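You operate a simulated robot arm through the tools that you are given. There is no shell and no other tool.

You run a simulated robot arm. Do the job below in one go: nothing can be reset, and whatever is moved stays where it is left.

## Task
Iron the green hat's brim smooth at about 4 bar.
Fine: Black knob first, by the bench gauge; steam on by the iron's lever; iron back on the red mat, lever off; no scorch marks; the green felt hat stays in its ring stand.

It is judged by the outcome, as a careful person would: the job done as asked, and still so three seconds after it is handed in. It fails if anything else is knocked over, pushed out of place, dropped, spilled or broken.

## Robot
A 7-joint arm with a two-finger parallel gripper, fixed in place. Base frame: the origin is on the floor under the middle of its stand, x ahead of it, y to its left, z up; the work surface is at about z = 800. Units: mm, degrees, N and s.
It reaches about 1479 mm from its shoulder. Its first joint turns from -166.0 to 166.0 degrees. Payload 4.4 kg.
Tool frame: the origin (TCP) lies between the finger pads and is the grasp point; the fingertips stand 23 mm ahead of it; z points along the fingers, y is the line along which they close. The gripper opens to 94 mm. The fingers are 38 mm wide and 10 mm thick; the gripper's body (54 by 96 mm) begins 39 mm behind the TCP.
Orientation is told as [roll, pitch, yaw] about the base's x, y, z axes, in that order, counted from this pose: with the fingers straight down and closing along the base's y, the tool's x points along the base's -x, its y along +y and its z along -z.

## Interface
- The arm moves only by the tool move_arm. Its argument "commands" is a list of rows, each a list of 7 numbers: the gripper command, from -1 (fully open) to 1 (shut), values between in proportion, then the shift along the tool's x, y, z in mm, then the turn, a rotation vector about the tool's x, y, z in degrees. In form: [[hand, tx, ty, tz, wx, wy, wz], ...]. A call has 1 to 20 rows; each row is the pose to reach, as a shift and turn from the pose commanded when the call began, along the tool's axes at that moment. Rows are played at 5 a second. More than 50 mm and 8.6 degrees between two rows, or a gripper value outside its range, and nothing of the call is played. A pose out of reach is approached as far as the arm can. The call stops where the force on the tool passes 40 N (or 10 N more than at its start, if that is more) or the arm is blocked; 0.2 s more then pass. Each finger travels about 72 mm/s and halts on what it meets, pressing with about 33 N; the grip force reading is that of the motor and also rises with nothing between the fingers. The clock runs only during rows and for 0.2 s after the last one: add rows that repeat a pose to give the fingers time. The reply holds the time, the measured pose of the TCP, the force on the tool along the base axes, the opening and the grip force, in the units named above and with some noise, with the torque about the TCP (base axes, N m) and any sound that the robot's microphone picked up.
- Cameras (640 x 400 px; columns grow to the right, rows downward): "scene" is fixed at [398.3, -499.9, 1770.2]; the picture's right is [0.86, -0.50, 0.00], its down [-0.33, -0.58, -0.75] and it looks along [0.37, 0.65, -0.67] (base axes); focal length 309 px, centre (320, 200). "wrist" rides on the gripper at [86, 16, -74] in the tool frame; the picture's right is [-0.18, 0.98, 0.00], its down [-0.58, -0.11, -0.81] and it looks along [-0.79, -0.15, 0.59] (tool axes); focal length 243 px, centre (320, 200). There is no depth. A picture from a camera that has moved, and an enlarged one, comes with that camera's place and axes in the base frame and with its lens.
- grab_frame(camera): a new picture of that camera. It takes no simulated time.
- inspect(camera, box): a new picture of the part [left, top, right, bottom] of that camera's present view, enlarged. It takes no simulated time.
- close_job(): hands the job in; it is judged then, once.

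Nothing tells you positions but the pictures and the camera data. Unless the task says otherwise, let go and move clear before handing in.

The tools are called after "Request:" as name(argument=value, ...) on one line, values as JSON. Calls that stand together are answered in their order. move_arm: Moves the arm, as the interface text tells. Its arguments: {"type":"object","properties":{"commands":{"type":"array","items":{"type":"array","items":{"type":"number"}}}},"required":["commands"]} The other tools are called the same way: grab_frame (camera) takes a picture; inspect (camera, box) takes an enlarged picture of a part of a camera's view; close_job () hands the job in.

At the start:

```text
t: 0.0
ee_pos: [860.1, 105.9, 1325.6]
tcp_rot: [-0.1, 0.0, -0.1]
force: [-0.8, 0.4, 0.2]
ft_torque: [0.02, 0.01, -0.03]
gripper_width: 94.1
grasp_force: 0.1
```

scene: 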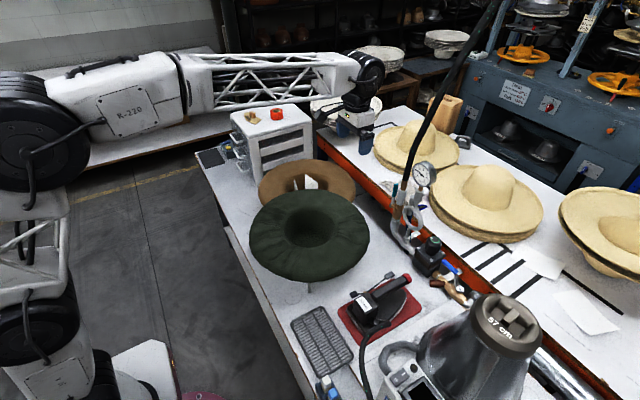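
wrist: 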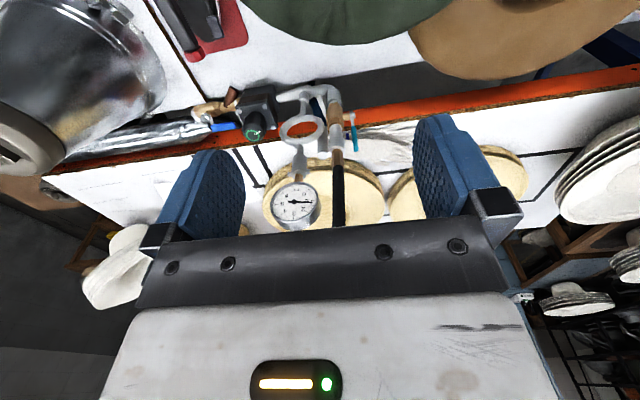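

I see a bench with a green hat upside down on a ring stand, a brown hat behind it, an iron on a red mat, and a steam pipe with gauge and valves. I'll first zoom in on the relevant parts before moving anything.

Request:
inspect(camera="scene", box=[380, 150, 500, 310])

Request:
inspect(camera="scene", box=[280, 260, 460, 400])

Request:
inspect(camera="scene", box=[230, 160, 390, 300])

Request:
inspect(camera="wrist", box=[180, 70, 380, 240])

Request:
inspect(camera="scene", box=[180, 90, 340, 200])

```text
2.50 times, centred on (440, 230) of scene
camera zoom: at [398.3, -499.9, 1770.2], right [0.86, -0.5, 0.0], down [-0.33, -0.58, -0.75], along [0.37, 0.65, -0.67], focal length 773 px, centre (20, 125)
```

zoom: 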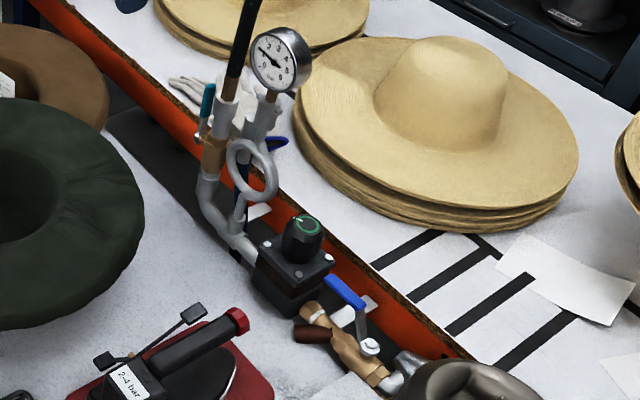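

```text
2.86 times, centred on (370, 330) of scene
camera zoom: at [398.3, -499.9, 1770.2], right [0.86, -0.5, 0.0], down [-0.33, -0.58, -0.75], along [0.37, 0.65, -0.67], focal length 883 px, centre (177, -171)
```

zoom: 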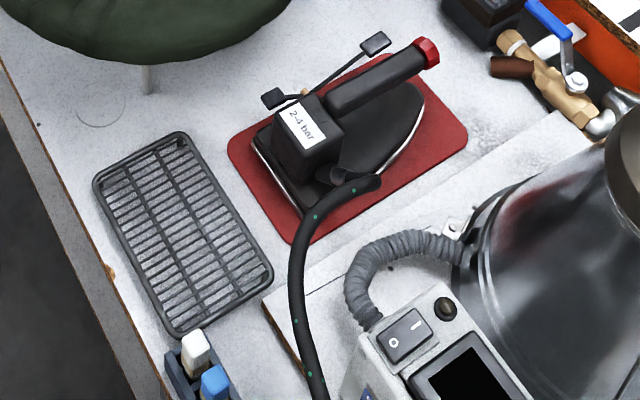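

```text
2.86 times, centred on (310, 230) of scene
camera zoom: at [398.3, -499.9, 1770.2], right [0.86, -0.5, 0.0], down [-0.33, -0.58, -0.75], along [0.37, 0.65, -0.67], focal length 883 px, centre (349, 114)
```

zoom: 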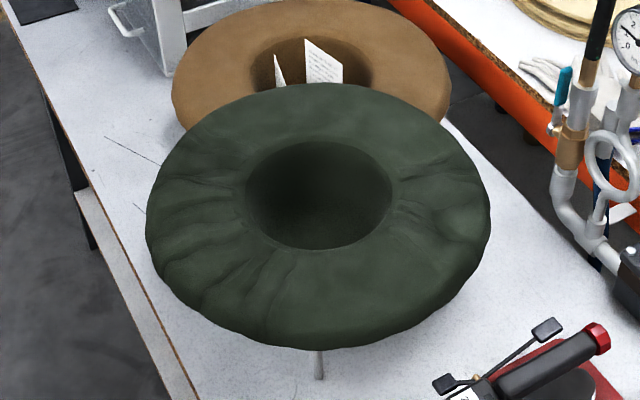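

```text
2.35 times, centred on (280, 155) of wrist
camera zoom: at [773.9, 122.6, 1399.7], right [0.18, 0.98, 0.0], down [0.58, -0.11, 0.81], along [0.79, -0.15, -0.59], focal length 571 px, centre (414, 306)
```

zoom: 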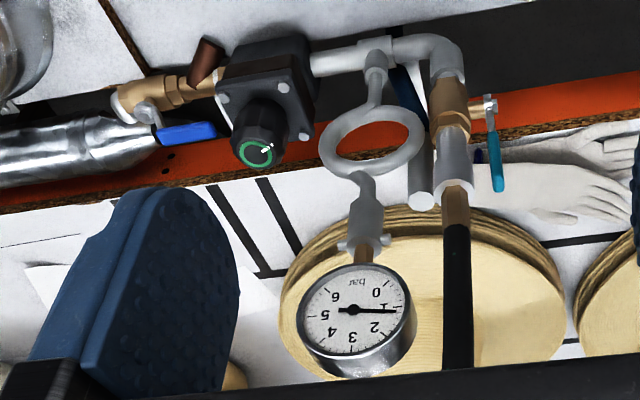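

```text
3.64 times, centred on (260, 145) of scene
camera zoom: at [398.3, -499.9, 1770.2], right [0.86, -0.5, 0.0], down [-0.33, -0.58, -0.75], along [0.37, 0.65, -0.67], focal length 1124 px, centre (538, 400)
```

zoom: 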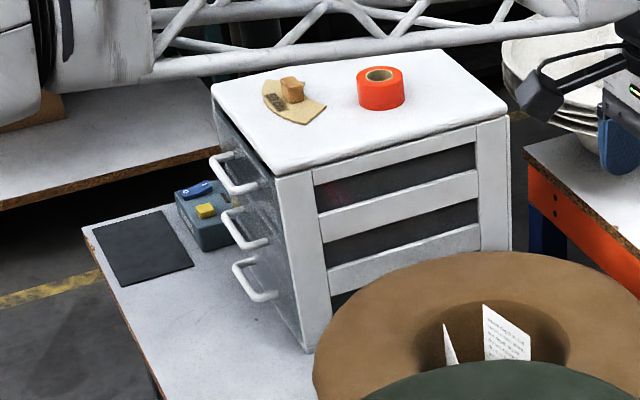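

The task-relevant objects: the regulator with a black knob at about (1094, -90, 959), a gauge reading about 1 bar at about (1087, 21, 1166), the iron on the red mat around (840, -140), and the green hat centred near (750, 180). I'll move the arm back for a wrist view of the hat and iron.

Request:
move_arm(commands=[[-1, 32, 9.5, 16, 0, 0, 0], [-1, 64, 19, 32, 0, 0, 0], [-1, 96, 28, 49, 0, 0, 0], [-1, 127, 38, 65, 0, 0, 0], [-1, 159, 47, 81, 0, 0, 0], [-1, 190, 57, 97, 0, 0, 0], [-1, 222, 66, 114, 0, 0, 0], [-1, 254, 76, 130, 0, 0, 0], [-1, 285, 85, 146, 0, 0, 0], [-1, 317, 95, 162, 0, 0, 0], [-1, 349, 104, 179, 0, 0, 0], [-1, 380, 114, 195, 0, 0, 0]])

Request:
grab_frame(camera="wrist")

Request:
grab_frame(camera="scene")

```text
t: 2.6
ee_pos: [480.9, 219.4, 1129.7]
tcp_rot: [0.0, 0.0, 0.0]
force: [0.3, 0.1, -1.1]
ft_torque: [-0.02, 0.0, 0.02]
gripper_width: 93.9
grasp_force: 0.0
```

```text
taken
camera wrist: at [394.3, 236.2, 1202.5], right [0.18, 0.98, 0.0], down [0.58, -0.11, 0.81], along [0.79, -0.15, -0.59], focal length 243 px, centre (320, 200)
```

wrist: 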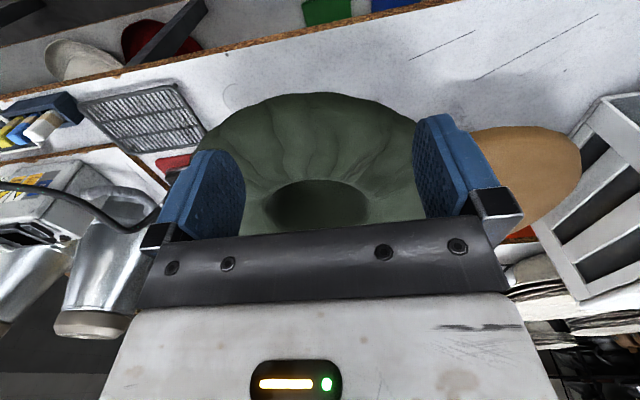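

```text
taken
```

scene: 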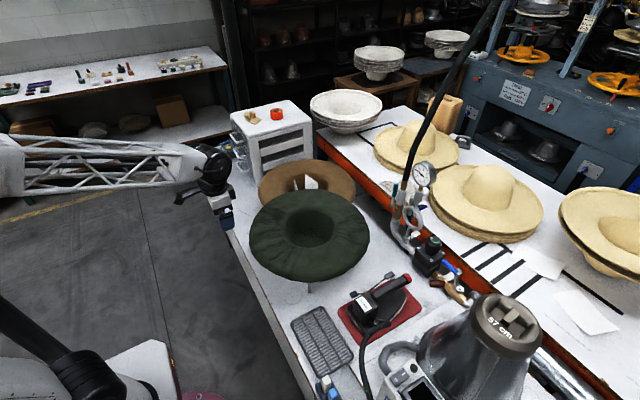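

The hat is partly hidden by the gripper here. I'll raise the arm and shift it so both hat and iron show in the upper half of the wrist picture.

Request:
move_arm(commands=[[-1, -16, -10, -40, 0, 0, 0], [-1, -32, -20, -80, 0, 0, 0], [-1, -48, -30, -120, 0, 0, 0], [-1, -64, -45, -160, 0, 0, 0], [-1, -80, -60, -200, 0, 0, 0]])

Request:
grab_frame(camera="wrist")

Request:
inspect(camera="wrist", box=[200, 0, 480, 200])

Request:
inspect(camera="wrist", box=[80, 40, 320, 200])

```text
t: 3.8
ee_pos: [560.4, 161.4, 1330.1]
tcp_rot: [0.1, 0.0, 0.0]
force: [-0.8, -0.6, -0.4]
ft_torque: [0.02, -0.01, 0.03]
gripper_width: 94.2
grasp_force: 0.1
```

```text
taken
camera wrist: at [473.7, 179.7, 1403.4], right [0.18, 0.98, 0.0], down [0.58, -0.11, 0.81], along [0.79, -0.15, -0.59], focal length 243 px, centre (320, 200)
```

wrist: 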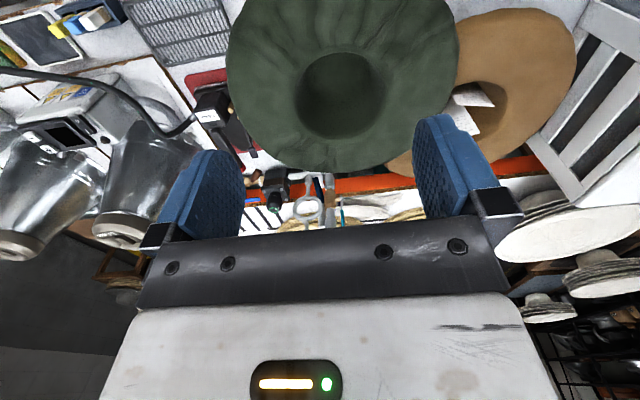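

```text
2.00 times, centred on (340, 100) of wrist
camera zoom: at [473.7, 179.7, 1403.4], right [0.18, 0.98, 0.0], down [0.58, -0.11, 0.81], along [0.79, -0.15, -0.59], focal length 485 px, centre (280, 400)
```

zoom: 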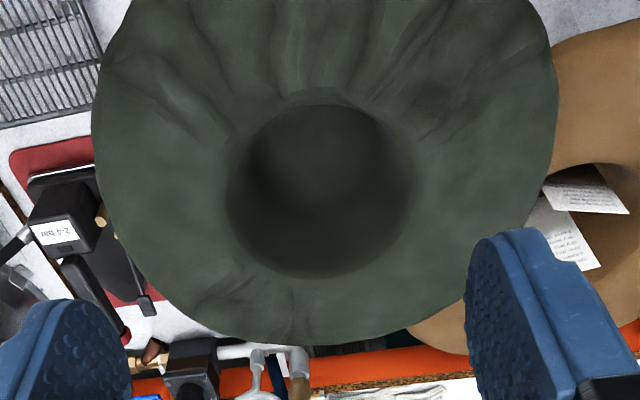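

```text
2.50 times, centred on (200, 120) of wrist
camera zoom: at [473.7, 179.7, 1403.4], right [0.18, 0.98, 0.0], down [0.58, -0.11, 0.81], along [0.79, -0.15, -0.59], focal length 606 px, centre (620, 400)
```

zoom: 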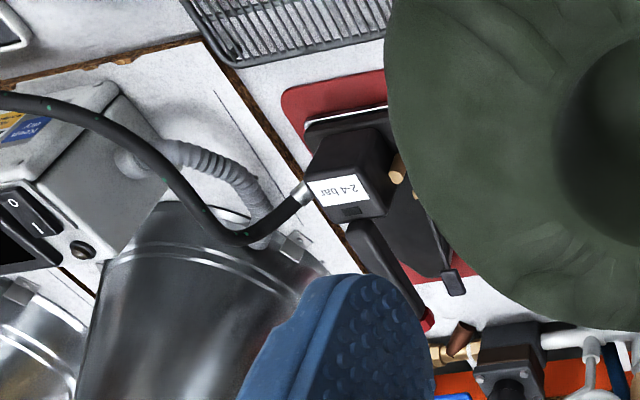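

The hat's crown sits down in the ring with the brim facing up; centre about (743, 169), brim at z≈955, radius about 215 mm, with wrinkles on the near (-x) side and a patch on the far (+x) side. Next I'll move closer to view the regulator knob and gauge.

Request:
move_arm(commands=[[-1, -34, -22, 13, 0, 0, 0], [-1, -68, -44, 26, 0, 0, 0], [-1, -102, -66, 39, 0, 0, 0], [-1, -136, -88, 52, 0, 0, 0], [-1, -170, -110, 65, 0, 0, 0], [-1, -204, -133, 78, 0, 0, 0], [-1, -238, -155, 91, 0, 0, 0], [-1, -272, -177, 104, 0, 0, 0], [-1, -306, -199, 117, 0, 0, 0], [-1, -340, -221, 130, 0, 0, 0]])

Request:
grab_frame(camera="wrist")

Request:
inspect(camera="wrist", box=[220, 60, 440, 230])

Request:
inspect(camera="scene", box=[395, 150, 455, 200])

Request:
grab_frame(camera="scene")

```text
t: 6.0
ee_pos: [901.1, -59.0, 1201.0]
tcp_rot: [0.0, -0.1, 0.0]
force: [-0.5, 0.2, 1.2]
ft_torque: [0.0, 0.0, 0.03]
gripper_width: 93.9
grasp_force: 0.0
```

```text
taken
camera wrist: at [814.5, -41.6, 1274.5], right [0.18, 0.98, 0.0], down [0.58, -0.11, 0.81], along [0.79, -0.15, -0.59], focal length 243 px, centre (320, 200)
```

wrist: 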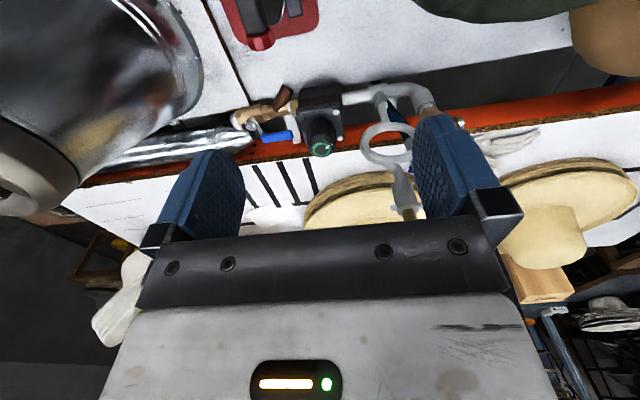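

```text
2.35 times, centred on (330, 145) of wrist
camera zoom: at [814.5, -41.6, 1274.5], right [0.18, 0.98, 0.0], down [0.58, -0.11, 0.81], along [0.79, -0.15, -0.59], focal length 571 px, centre (296, 329)
```

zoom: 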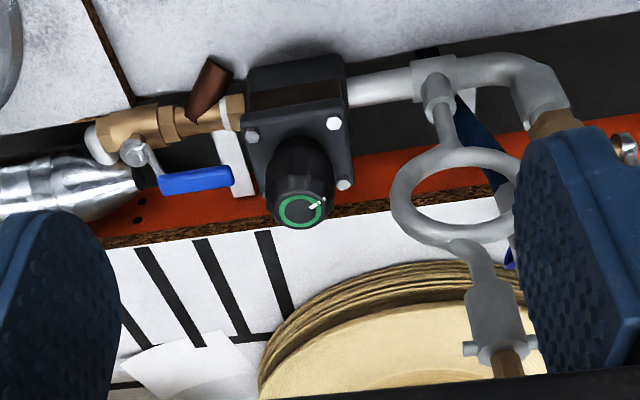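

```text
8.00 times, centred on (425, 175) of scene
camera zoom: at [398.3, -499.9, 1770.2], right [0.86, -0.5, 0.0], down [-0.33, -0.58, -0.75], along [0.37, 0.65, -0.67], focal length 2472 px, centre (-520, 400)
```

zoom: 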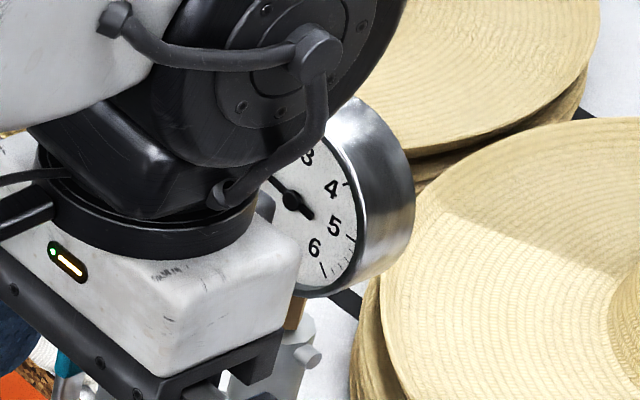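

```text
taken
```

scene: 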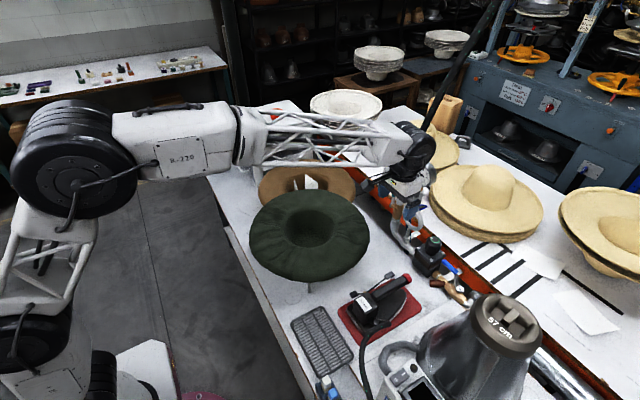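

The knob top is at about (1096, -89, 958), roughly 45 mm wide, standing upright on the regulator box; its white tick points toward +y. I'll look closer at the arm's wrist size against the gauge before going down.

Request:
inspect(camera="scene", box=[340, 100, 480, 260])

Request:
inspect(camera="wrist", box=[270, 80, 370, 160])

```text
2.50 times, centred on (410, 180) of scene
camera zoom: at [398.3, -499.9, 1770.2], right [0.86, -0.5, 0.0], down [-0.33, -0.58, -0.75], along [0.37, 0.65, -0.67], focal length 773 px, centre (95, 250)
```

zoom: 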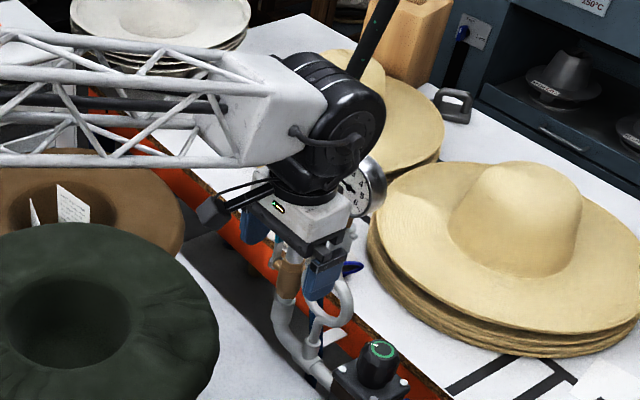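

```text
5.00 times, centred on (320, 120) of wrist
camera zoom: at [814.5, -41.6, 1274.5], right [0.18, 0.98, 0.0], down [0.58, -0.11, 0.81], along [0.79, -0.15, -0.59], focal length 1213 px, centre (320, 600)
```

zoom: 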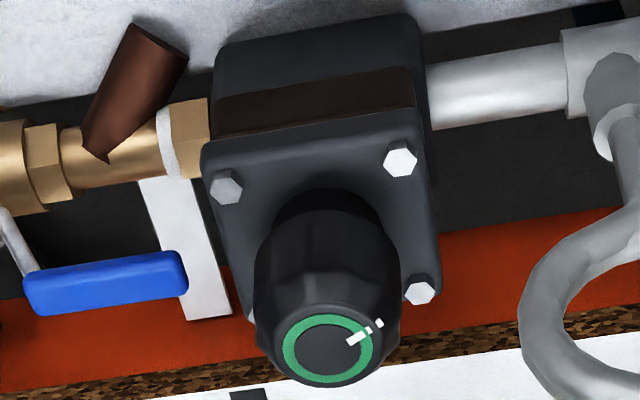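

The tick on the knob and the pipe layout are clear. I'll turn the gripper 90° so the wrist camera stays on the free (-y) side, and move to above the knob.

Request:
move_arm(commands=[[-1, -18, -3, 11, 0, 0, -8.2], [-1, -36, -6, 22, 0, 0, -16.4], [-1, -53, -8, 33, 0, 0, -24.6], [-1, -71, -11, 44, 0, 0, -32.8], [-1, -89, -14, 55, 0, 0, -41], [-1, -106, -16, 66, 0, 0, -49.2], [-1, -124, -19, 77, 0, 0, -57.4], [-1, -142, -22, 88, 0, 0, -65.6], [-1, -160, -25, 99, 0, 0, -73.8], [-1, -178, -27, 110, 0, 0, -82], [-1, -195, -30, 121, 0, 0, -90]])

Request:
grab_frame(camera="wrist")

Request:
inspect(camera="scene", box=[350, 130, 510, 280])

```text
t: 8.4
ee_pos: [1094.0, -90.5, 1080.3]
tcp_rot: [0.1, 0.1, 90.1]
force: [0.1, -0.3, -0.4]
ft_torque: [0.01, 0.0, -0.01]
gripper_width: 94.1
grasp_force: 0.0
```

```text
taken
camera wrist: at [1078.5, -176.0, 1153.8], right [-0.98, 0.18, 0.0], down [0.11, 0.58, 0.81], along [0.15, 0.79, -0.59], focal length 243 px, centre (320, 200)
```

wrist: 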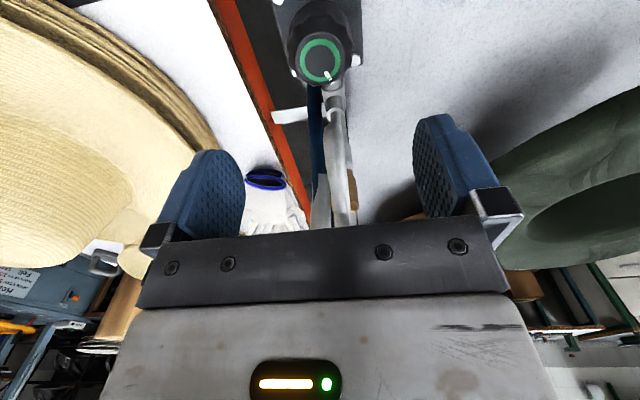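

```text
2.67 times, centred on (430, 205) of scene
camera zoom: at [398.3, -499.9, 1770.2], right [0.86, -0.5, 0.0], down [-0.33, -0.58, -0.75], along [0.37, 0.65, -0.67], focal length 824 px, centre (27, 187)
```

zoom: 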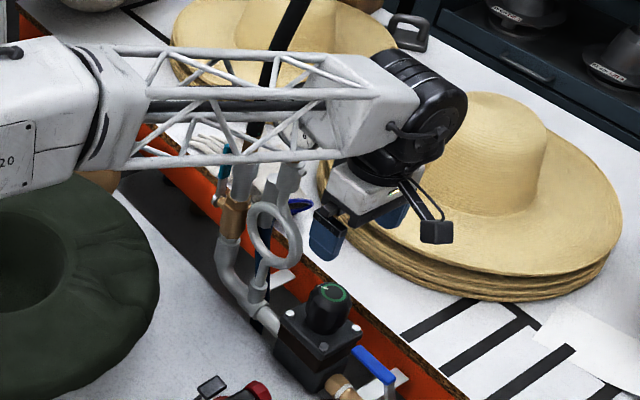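

The gripper is directly above the knob (knob centre about (1094, -90)), with clearance to the siphon loop and gauge. I'll lower to grip height without closing yet and check.

Request:
move_arm(commands=[[-0.7, 0, 0, 25, 0, 0, 0], [-0.7, 0, 0, 50, 0, 0, 0], [-0.7, 0, 0, 75, 0, 0, 0], [-0.7, 0, 0, 100, 0, 0, 0], [-0.7, 0, 0, 120, 0, 0, 0], [-0.7, 0, 0, 136, 0, 0, 0]])

Request:
inspect(camera="scene", box=[350, 130, 510, 280])

Request:
grab_frame(camera="wrist")

```text
t: 9.8
ee_pos: [1095.6, -90.9, 944.0]
tcp_rot: [0.0, 0.0, 89.9]
force: [-0.5, 0.0, 0.0]
ft_torque: [-0.03, -0.01, -0.02]
gripper_width: 80.2
grasp_force: 0.1
```

```text
2.67 times, centred on (430, 205) of scene
camera zoom: at [398.3, -499.9, 1770.2], right [0.86, -0.5, 0.0], down [-0.33, -0.58, -0.75], along [0.37, 0.65, -0.67], focal length 824 px, centre (27, 187)
```

zoom: 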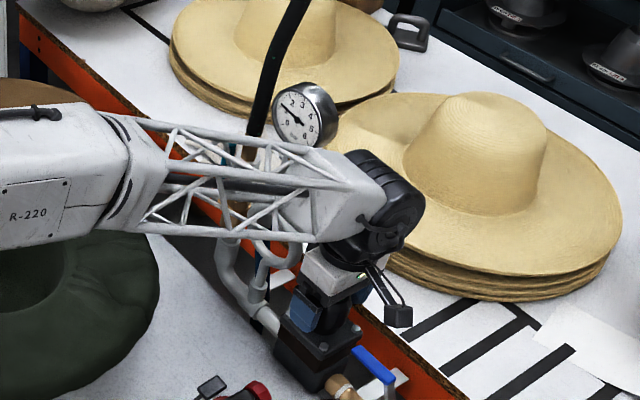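

```text
taken
camera wrist: at [1078.9, -176.7, 1017.7], right [-0.98, 0.18, 0.0], down [0.11, 0.58, 0.81], along [0.15, 0.79, -0.59], focal length 243 px, centre (320, 200)
```

wrist: 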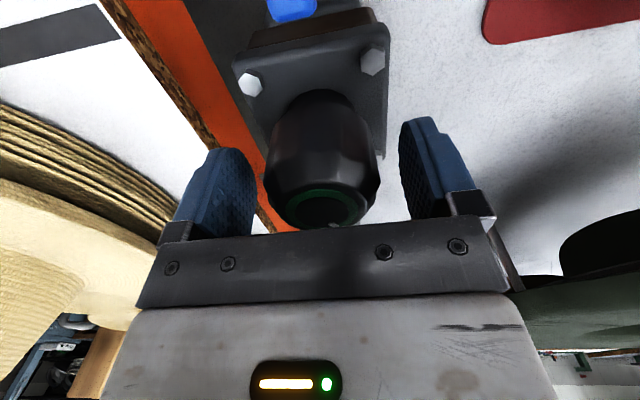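

Excellent: the gauge stays visible to the scene camera while gripping. I'll close on the knob and take a clear gauge reading.

Request:
move_arm(commands=[[-0.3, 0, 0, 0, 0, 0, 0], [0.1, 0, 0, 0, 0, 0, 0], [0.3, 0, 0, 0, 0, 0, 0], [0.3, 0, 0, 0, 0, 0, 0]])

Request:
inspect(camera="scene", box=[404, 155, 452, 190])

Request:
grab_frame(camera="wrist")

```text
t: 10.8
ee_pos: [1094.2, -92.0, 941.8]
tcp_rot: [0.1, 0.0, 90.1]
force: [-39.3, 2.0, 7.3]
ft_torque: [0.08, 1.13, -0.04]
gripper_width: 52.4
grasp_force: 44.8
```

```text
11.43 times, centred on (428, 172) of scene
camera zoom: at [398.3, -499.9, 1770.2], right [0.86, -0.5, 0.0], down [-0.33, -0.58, -0.75], along [0.37, 0.65, -0.67], focal length 3532 px, centre (-914, 514)
```

zoom: 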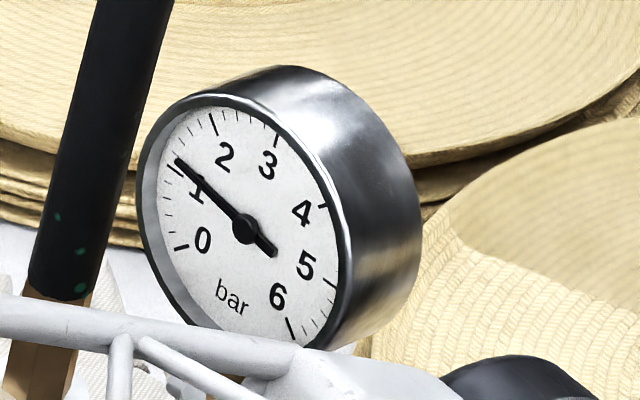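

```text
taken
camera wrist: at [1078.1, -176.7, 1017.1], right [-0.98, 0.18, 0.0], down [0.11, 0.58, 0.81], along [0.15, 0.79, -0.59], focal length 243 px, centre (320, 200)
```

wrist: 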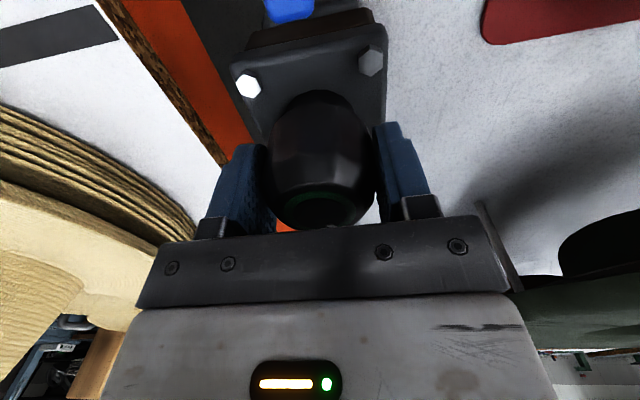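

Only one finger is touching (side force −39 N in x), so the knob centre is a couple of mm toward −x. I'll open slightly, shift, and close again with care.

Request:
move_arm(commands=[[-0.4, 0, 0, 0, 0, 0, 0], [-0.4, 0, 2.5, 0, 0, 0, 0], [-0.1, 0, 2.5, 0, 0, 0, 0], [0.1, 0, 2.5, 0, 0, 0, 0], [0.1, 0, 2.5, 0, 0, 0, 0]])

Request:
inspect(camera="wrist", box=[180, 60, 480, 240])

```text
t: 12.0
ee_pos: [1093.8, -91.5, 944.2]
tcp_rot: [-0.1, 0.0, 90.0]
force: [27.5, 1.0, -4.1]
ft_torque: [0.01, -0.53, 0.02]
gripper_width: 54.3
grasp_force: 13.6
```

```text
2.13 times, centred on (330, 150) of wrist
camera zoom: at [1077.0, -176.8, 1018.0], right [-0.98, 0.18, 0.0], down [0.11, 0.58, 0.81], along [0.15, 0.79, -0.59], focal length 518 px, centre (299, 307)
```

zoom: 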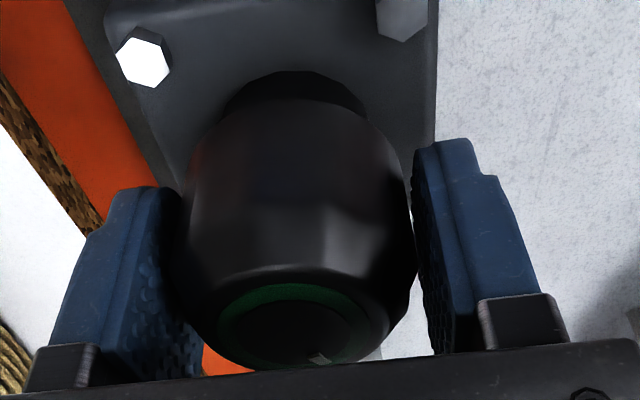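

Now the other finger touches, so the knob centre lies between: x ≈ 1094.4. I'll shift back 1.3 mm and close firmly.

Request:
move_arm(commands=[[-0.3, 0, 0, 0, 0, 0, 0], [-0.3, 0, -1.3, 0, 0, 0, 0], [-0.1, 0, -1.3, 0, 0, 0, 0], [0.1, 0, -1.3, 0, 0, 0, 0], [0.3, 0, -1.3, 0, 0, 0, 0], [0.5, 0, -1.3, 0, 0, 0, 0]])

Request:
inspect(camera="wrist", box=[180, 60, 480, 240])

```text
t: 13.4
ee_pos: [1093.8, -91.3, 942.2]
tcp_rot: [0.0, -0.1, 90.0]
force: [5.3, 0.8, -2.2]
ft_torque: [-0.01, -0.22, 0.03]
gripper_width: 52.6
grasp_force: 44.9
```

```text
2.13 times, centred on (330, 150) of wrist
camera zoom: at [1077.9, -177.3, 1017.5], right [-0.98, 0.18, 0.0], down [0.11, 0.58, 0.81], along [0.15, 0.79, -0.59], focal length 518 px, centre (299, 307)
```

zoom: 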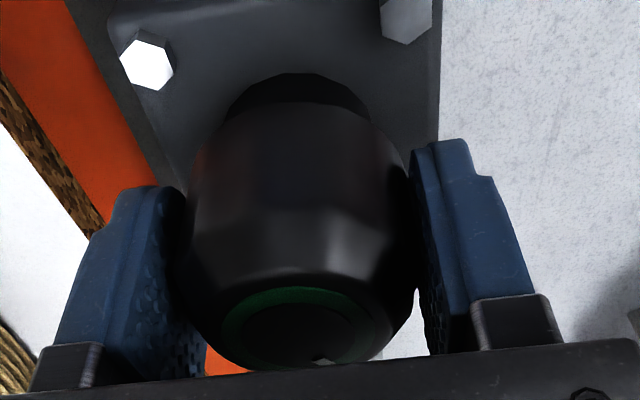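

Both fingers now hold the knob evenly (52.6 mm, side force small). I'll turn it clockwise 20° and check the gauge.

Request:
move_arm(commands=[[0.5, 0, 0, 0, 0, 0, 5], [0.5, 0, 0, 0, 0, 0, 10], [0.5, 0, 0, 0, 0, 0, 15], [0.5, 0, 0, 0, 0, 0, 20], [0.5, 0, 0, 0, 0, 0, 20]])

Request:
inspect(camera="scene", box=[404, 155, 452, 190])

Request:
inspect(camera="wrist", box=[180, 60, 480, 240])

```text
t: 14.6
ee_pos: [1094.7, -91.8, 944.4]
tcp_rot: [-0.1, 0.0, 69.9]
force: [12.9, 1.5, 6.3]
ft_torque: [-0.1, -0.45, 0.01]
gripper_width: 52.3
grasp_force: 45.0
```

```text
11.43 times, centred on (428, 172) of scene
camera zoom: at [398.3, -499.9, 1770.2], right [0.86, -0.5, 0.0], down [-0.33, -0.58, -0.75], along [0.37, 0.65, -0.67], focal length 3532 px, centre (-914, 514)
```

zoom: 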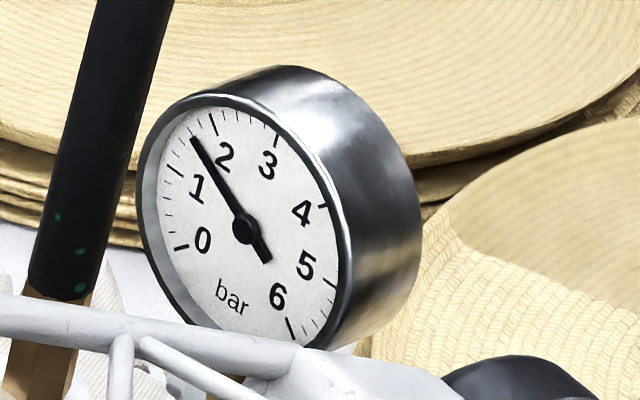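

```text
2.13 times, centred on (330, 150) of wrist
camera zoom: at [1049.3, -166.5, 1017.5], right [-0.86, 0.51, 0.0], down [0.3, 0.51, 0.81], along [0.41, 0.69, -0.59], focal length 518 px, centre (299, 307)
```

zoom: 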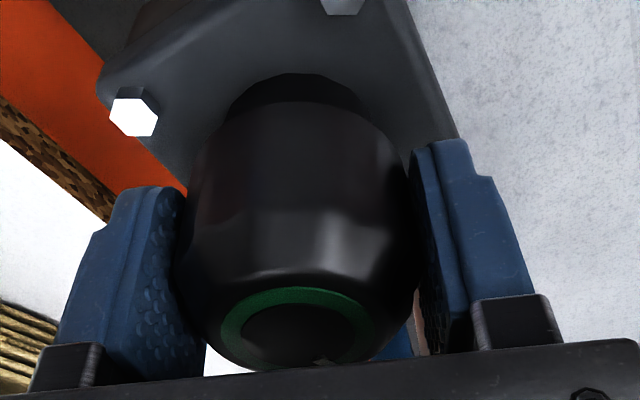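

Clockwise raises pressure: about 1.6 bar after 20°. I'll keep turning another 40° and re-read.

Request:
move_arm(commands=[[0.5, 0, 0, 0, 0, 0, 6], [0.5, 0, 0, 0, 0, 0, 12], [0.5, 0, 0, 0, 0, 0, 18], [0.5, 0, 0, 0, 0, 0, 24], [0.5, 0, 0, 0, 0, 0, 30], [0.5, 0, 0, 0, 0, 0, 36], [0.5, 0, 0, 0, 0, 0, 40], [0.5, 0, 0, 0, 0, 0, 40]])

Request:
inspect(camera="scene", box=[404, 155, 452, 190])

Request:
inspect(camera="scene", box=[350, 130, 510, 280])

Request:
grab_frame(camera="wrist")

```text
t: 16.4
ee_pos: [1094.7, -92.5, 943.8]
tcp_rot: [0.1, 0.1, 30.0]
force: [18.6, 12.9, 1.4]
ft_torque: [0.26, -0.31, 0.0]
gripper_width: 52.6
grasp_force: 45.1
```

```text
11.43 times, centred on (428, 172) of scene
camera zoom: at [398.3, -499.9, 1770.2], right [0.86, -0.5, 0.0], down [-0.33, -0.58, -0.75], along [0.37, 0.65, -0.67], focal length 3532 px, centre (-914, 514)
```

zoom: 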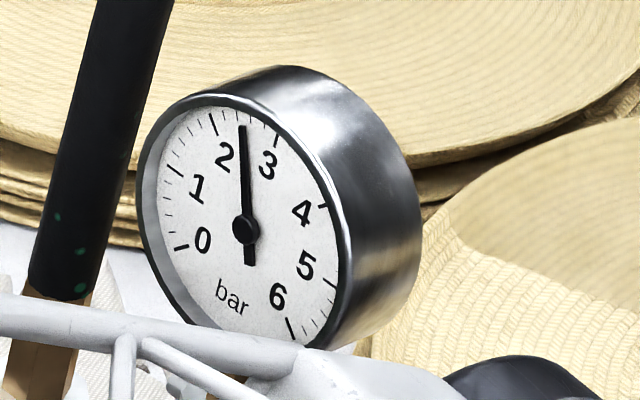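

```text
2.67 times, centred on (430, 205) of scene
camera zoom: at [398.3, -499.9, 1770.2], right [0.86, -0.5, 0.0], down [-0.33, -0.58, -0.75], along [0.37, 0.65, -0.67], focal length 824 px, centre (27, 187)
```

zoom: 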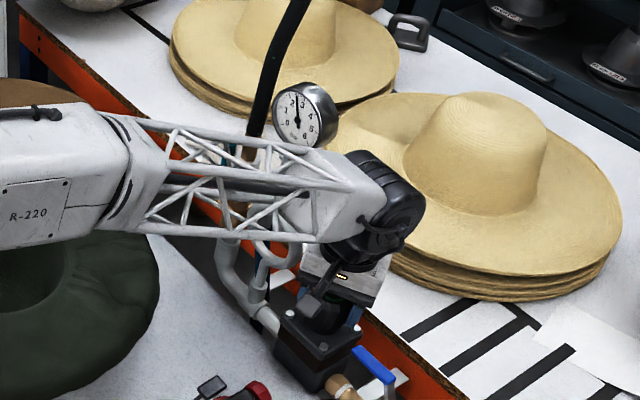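

```text
taken
camera wrist: at [1011.6, -120.3, 1017.5], right [-0.33, 0.94, 0.0], down [0.56, 0.2, 0.81], along [0.76, 0.27, -0.59], focal length 243 px, centre (320, 200)
```

wrist: 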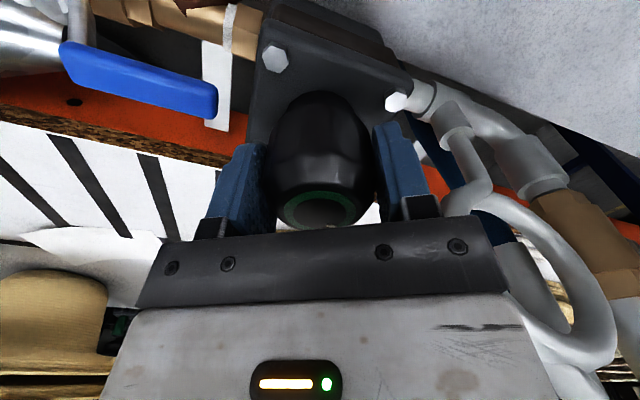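

Pressure now about 2.5 bar (roughly 44° per bar). Rather than swing the wrist camera toward the siphon loop, I'll open, rotate back 60°, and regrip.

Request:
move_arm(commands=[[0.0, 0, 0, 0, 0, 0, 0], [-0.5, -0.7, 0, 0, 0, 0, 0], [-0.6, -0.7, 0, 0, 0, 0, 0], [-0.6, -0.7, 0, 0, 0, 0, -6], [-0.6, -0.7, 0, 0, 0, 0, -12], [-0.6, -0.7, 0, 0, 0, 0, -18], [-0.6, -0.7, 0, 0, 0, 0, -24], [-0.6, -0.7, 0, 0, 0, 0, -30], [-0.6, -0.7, 0, 0, 0, 0, -36], [-0.6, -0.7, 0, 0, 0, 0, -42], [-0.6, -0.7, 0, 0, 0, 0, -48], [-0.6, -0.7, 0, 0, 0, 0, -54], [-0.6, -0.7, 0, 0, 0, 0, -60]])

Request:
inspect(camera="scene", box=[404, 155, 452, 190])

Request:
inspect(camera="wrist", box=[180, 60, 480, 240])

```text
t: 19.2
ee_pos: [1096.5, -90.7, 943.8]
tcp_rot: [0.0, 0.0, 90.0]
force: [-0.5, -1.0, -0.5]
ft_torque: [0.02, -0.02, -0.04]
gripper_width: 75.1
grasp_force: 0.1
```

```text
11.43 times, centred on (428, 172) of scene
camera zoom: at [398.3, -499.9, 1770.2], right [0.86, -0.5, 0.0], down [-0.33, -0.58, -0.75], along [0.37, 0.65, -0.67], focal length 3532 px, centre (-914, 514)
```

zoom: 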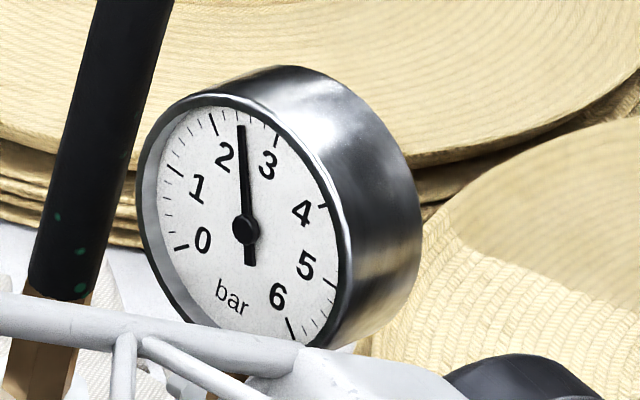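

```text
2.13 times, centred on (330, 150) of wrist
camera zoom: at [1079.6, -176.8, 1017.1], right [-0.98, 0.18, 0.0], down [0.11, 0.58, 0.81], along [0.15, 0.79, -0.59], focal length 518 px, centre (299, 307)
```

zoom: 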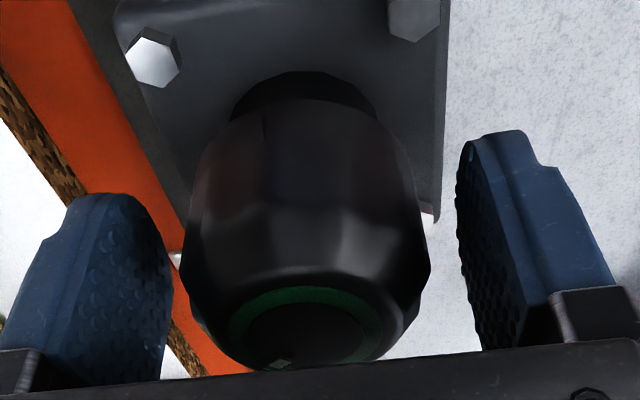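

Gauge holds at 2.5 bar. I'll shift 1.5 mm toward −x to be centred, and regrip.

Request:
move_arm(commands=[[-0.4, 0, 1.5, 0, 0, 0, 0], [-0.15, 0, 1.5, 0, 0, 0, 0], [0.1, 0, 1.5, 0, 0, 0, 0], [0.3, 0, 1.5, 0, 0, 0, 0], [0.5, 0, 1.5, 0, 0, 0, 0]])

```text
t: 20.4
ee_pos: [1093.7, -91.2, 943.0]
tcp_rot: [0.0, 0.0, 90.0]
force: [5.6, -0.4, -0.6]
ft_torque: [-0.05, -0.19, 0.0]
gripper_width: 52.7
grasp_force: 44.8
```

The grip is even again (5.6 N). I'll turn clockwise 50° and check.

Request:
move_arm(commands=[[0.5, 0, 0, 0, 0, 0, 6], [0.5, 0, 0, 0, 0, 0, 12], [0.5, 0, 0, 0, 0, 0, 18], [0.5, 0, 0, 0, 0, 0, 24], [0.5, 0, 0, 0, 0, 0, 30], [0.5, 0, 0, 0, 0, 0, 36], [0.5, 0, 0, 0, 0, 0, 42], [0.5, 0, 0, 0, 0, 0, 48], [0.5, 0, 0, 0, 0, 0, 52], [0.5, 0, 0, 0, 0, 0, 52]])

Request:
inspect(camera="scene", box=[404, 155, 452, 190])

```text
t: 21.6
ee_pos: [1093.2, -91.5, 944.2]
tcp_rot: [-0.1, 0.0, 59.9]
force: [14.7, -3.5, -7.7]
ft_torque: [-0.26, -0.49, 0.02]
gripper_width: 52.3
grasp_force: 45.5
stopped in row 6: the force on the tool passed its limit at 43 N (the readings are from after the stop); the commanded pose is now the measured one
```

```text
11.43 times, centred on (428, 172) of scene
camera zoom: at [398.3, -499.9, 1770.2], right [0.86, -0.5, 0.0], down [-0.33, -0.58, -0.75], along [0.37, 0.65, -0.67], focal length 3532 px, centre (-914, 514)
```

zoom: 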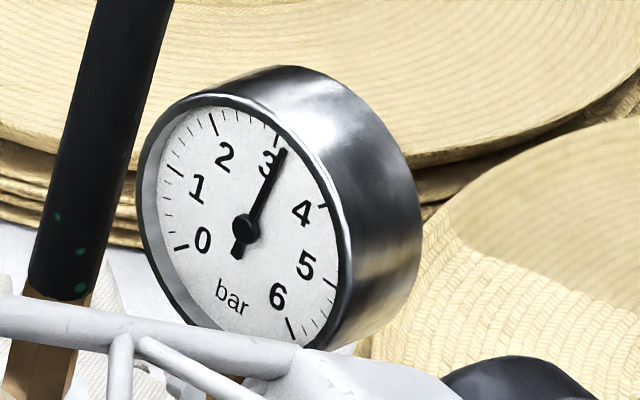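

Turning stopped on side force at about 3.2 bar. I'll relax the grip, let it recentre, and close again before the last ~35°.

Request:
move_arm(commands=[[-0.25, 0, 0, 0, 0, 0, 0], [-0.25, -0.3, -0.6, 0, 0, 0, 0], [0.0, -0.3, -0.6, 0, 0, 0, 0], [0.2, -0.3, -0.6, 0, 0, 0, 0], [0.4, -0.3, -0.6, 0, 0, 0, 0]])

```text
t: 22.9
ee_pos: [1094.3, -92.1, 943.6]
tcp_rot: [-0.1, 0.0, 59.9]
force: [-12.6, 3.8, 3.8]
ft_torque: [-0.01, 0.41, -0.01]
gripper_width: 52.4
grasp_force: 45.0
```

Request:
move_arm(commands=[[0.4, 0, 0.4, 0, 0, 0, 4], [0.4, 0, 0.4, 0, 0, 0, 8], [0.4, 0, 0.4, 0, 0, 0, 12], [0.4, 0, 0.4, 0, 0, 0, 16], [0.4, 0, 0.4, 0, 0, 0, 20], [0.4, 0, 0.4, 0, 0, 0, 24], [0.4, 0, 0.4, 0, 0, 0, 24]])

Request:
inspect(camera="scene", box=[404, 155, 452, 190])

```text
t: 24.4
ee_pos: [1095.8, -91.5, 943.4]
tcp_rot: [-0.2, 0.0, 35.8]
force: [11.9, -22.0, -0.4]
ft_torque: [-0.29, -0.64, 0.05]
gripper_width: 52.5
grasp_force: 44.6
```

```text
11.43 times, centred on (428, 172) of scene
camera zoom: at [398.3, -499.9, 1770.2], right [0.86, -0.5, 0.0], down [-0.33, -0.58, -0.75], along [0.37, 0.65, -0.67], focal length 3532 px, centre (-914, 514)
```

zoom: 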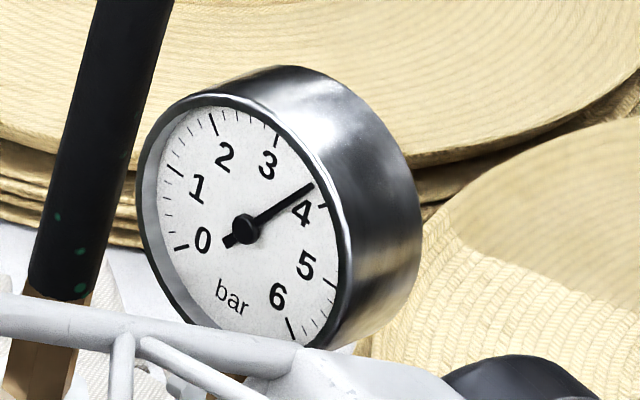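

Gauge reads about 3.7. A bit more: about 11° further, with a small sideways relief.

Request:
move_arm(commands=[[0.4, 0, -0.5, 0, 0, 0, 3], [0.4, 0, -0.5, 0, 0, 0, 6], [0.4, 0, -0.5, 0, 0, 0, 9], [0.4, 0, -0.5, 0, 0, 0, 11], [0.4, 0, -0.5, 0, 0, 0, 11]])

Request:
inspect(camera="scene", box=[404, 155, 452, 190])

```text
t: 25.6
ee_pos: [1096.1, -92.1, 943.9]
tcp_rot: [-0.1, -0.1, 24.9]
force: [31.6, -10.6, -2.0]
ft_torque: [0.05, -1.28, 0.11]
gripper_width: 52.4
grasp_force: 44.4
```

```text
11.43 times, centred on (428, 172) of scene
camera zoom: at [398.3, -499.9, 1770.2], right [0.86, -0.5, 0.0], down [-0.33, -0.58, -0.75], along [0.37, 0.65, -0.67], focal length 3532 px, centre (-914, 514)
```

zoom: 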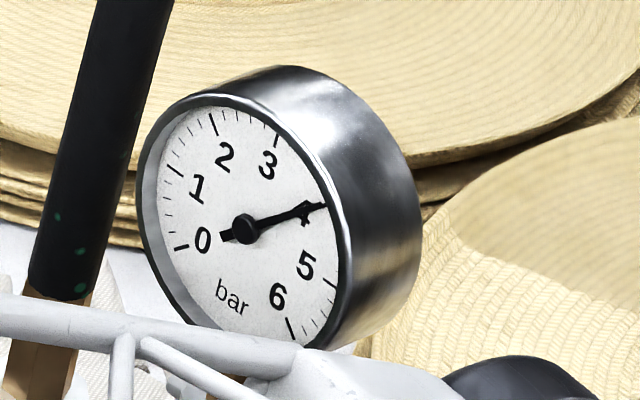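

The needle is on 4. I'll release and lift straight up, then re-read.

Request:
move_arm(commands=[[0.0, 0, 0, 0, 0, 0, 0], [-0.4, 0, 0, 0, 0, 0, 0], [-0.6, 0, 0, 0, 0, 0, 0], [-0.6, 0, 0, -30, 0, 0, 0], [-0.6, 0, 0, -70, 0, 0, 0], [-0.6, 0, 0, -110, 0, 0, 0], [-0.6, 0, 0, -150, 0, 0, 0], [-0.6, 0, 0, -190, 0, 0, 0]])

Request:
inspect(camera="scene", box=[404, 155, 452, 190])

Request:
grab_frame(camera="wrist")

```text
t: 27.4
ee_pos: [1092.9, -91.4, 1135.4]
tcp_rot: [0.1, 0.0, 24.8]
force: [0.5, -0.4, -1.0]
ft_torque: [0.04, 0.04, -0.02]
gripper_width: 74.9
grasp_force: 0.1
```

```text
11.43 times, centred on (428, 172) of scene
camera zoom: at [398.3, -499.9, 1770.2], right [0.86, -0.5, 0.0], down [-0.33, -0.58, -0.75], along [0.37, 0.65, -0.67], focal length 3532 px, centre (-914, 514)
```

zoom: 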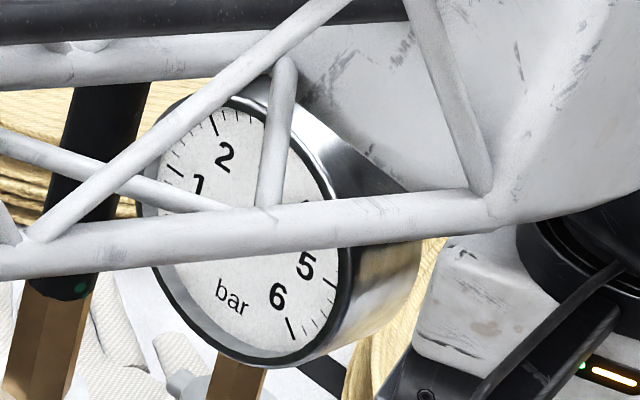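

```text
taken
camera wrist: at [1007.9, -112.4, 1209.5], right [-0.25, 0.97, 0.0], down [0.57, 0.15, 0.81], along [0.78, 0.2, -0.59], focal length 243 px, centre (320, 200)
```

wrist: 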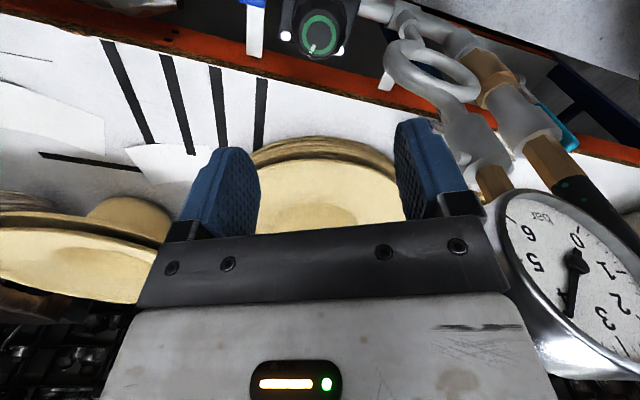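

Request:
inspect(camera="wrist", box=[480, 170, 640, 390])

```text
1.82 times, centred on (560, 280) of wrist
camera zoom: at [1007.9, -112.4, 1209.5], right [-0.25, 0.97, 0.0], down [0.57, 0.15, 0.81], along [0.78, 0.2, -0.59], focal length 441 px, centre (-116, 54)
```

zoom: 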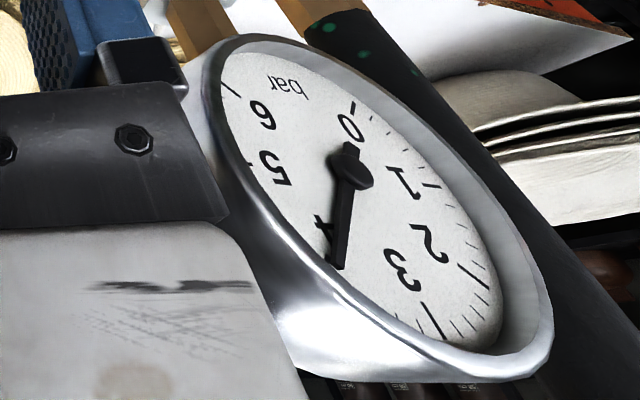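

The gauge confirms about 4 bar. Now I'll back away along −x to look closely at the iron and its lever from above.

Request:
move_arm(commands=[[-0.8, 37, 13, 0, 0, 0, 0], [-0.8, 74, 26, 0, 0, 0, 0], [-1, 111, 39, 10, 0, 0, 5], [-1, 148, 52, 20, 0, 0, 10], [-1, 185, 65, 30, 0, 0, 15], [-1, 222, 78, 40, 0, 0, 20], [-1, 259, 91, 50, 0, 0, 24.8], [-1, 296, 103.5, 59, 0, 0, 24.8]])

Request:
grab_frame(camera="wrist")

Request:
inspect(camera="wrist", box=[180, 20, 460, 220])

Request:
inspect(camera="scene", box=[404, 155, 452, 190])

```text
t: 29.2
ee_pos: [782.3, -120.2, 1073.1]
tcp_rot: [0.0, 0.1, 0.1]
force: [-0.7, 0.2, 0.5]
ft_torque: [-0.03, 0.02, -0.02]
gripper_width: 94.1
grasp_force: 0.1
```

```text
taken
camera wrist: at [695.3, -103.1, 1147.0], right [0.18, 0.98, 0.0], down [0.58, -0.11, 0.81], along [0.79, -0.15, -0.59], focal length 243 px, centre (320, 200)
```

wrist: 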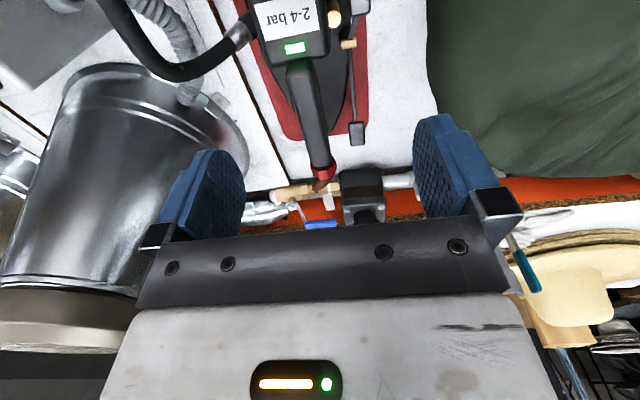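

```text
2.00 times, centred on (320, 120) of wrist
camera zoom: at [695.3, -103.1, 1147.0], right [0.18, 0.98, 0.0], down [0.58, -0.11, 0.81], along [0.79, -0.15, -0.59], focal length 485 px, centre (320, 360)
```

zoom: 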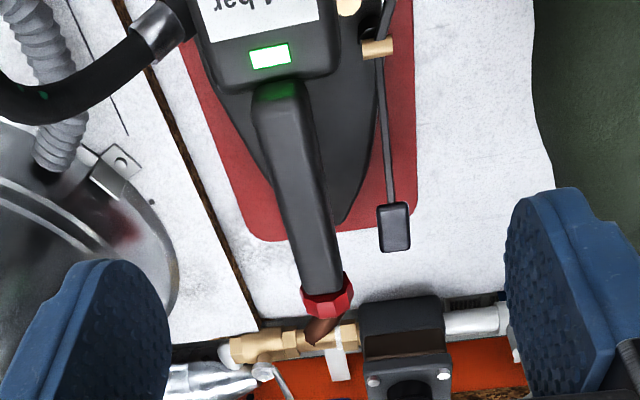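

```text
11.43 times, centred on (428, 172) of scene
camera zoom: at [398.3, -499.9, 1770.2], right [0.86, -0.5, 0.0], down [-0.33, -0.58, -0.75], along [0.37, 0.65, -0.67], focal length 3532 px, centre (-914, 514)
```

zoom: 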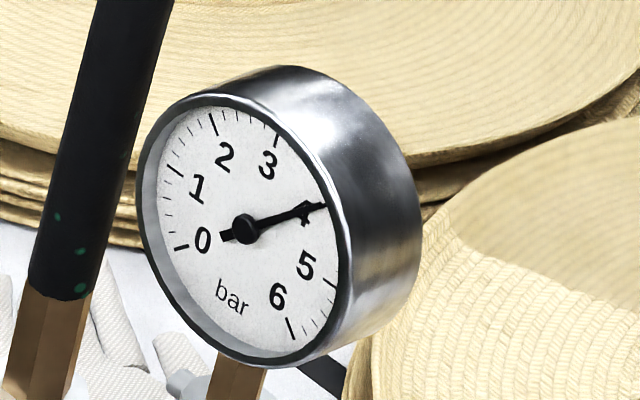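

The gauge holds at 4 bar, and a green light on the iron has come on. I'll look in detail at the lever from both cameras.

Request:
inspect(camera="scene", box=[335, 265, 425, 330])

Request:
inspect(camera="wrist", box=[230, 0, 400, 110])

```text
6.15 times, centred on (380, 298) of scene
camera zoom: at [398.3, -499.9, 1770.2], right [0.86, -0.5, 0.0], down [-0.33, -0.58, -0.75], along [0.37, 0.65, -0.67], focal length 1902 px, centre (-49, -400)
```

zoom: 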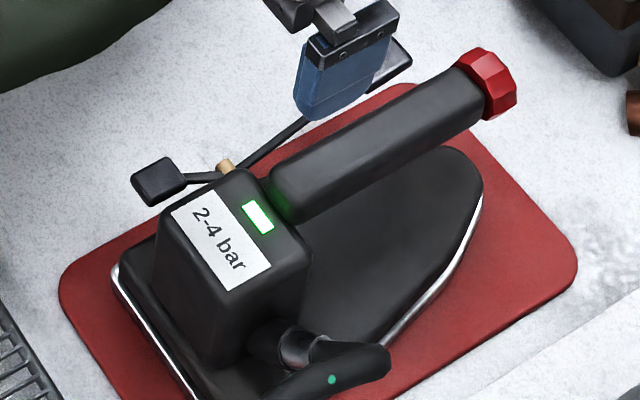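

```text
3.64 times, centred on (315, 55) of wrist
camera zoom: at [695.3, -103.1, 1147.0], right [0.18, 0.98, 0.0], down [0.58, -0.11, 0.81], along [0.79, -0.15, -0.59], focal length 882 px, centre (338, 727)
```

zoom: 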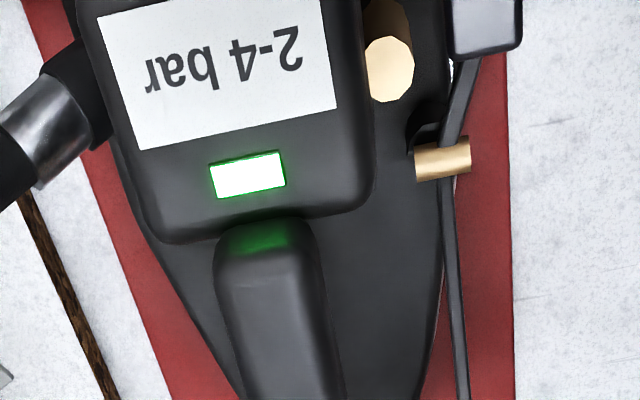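

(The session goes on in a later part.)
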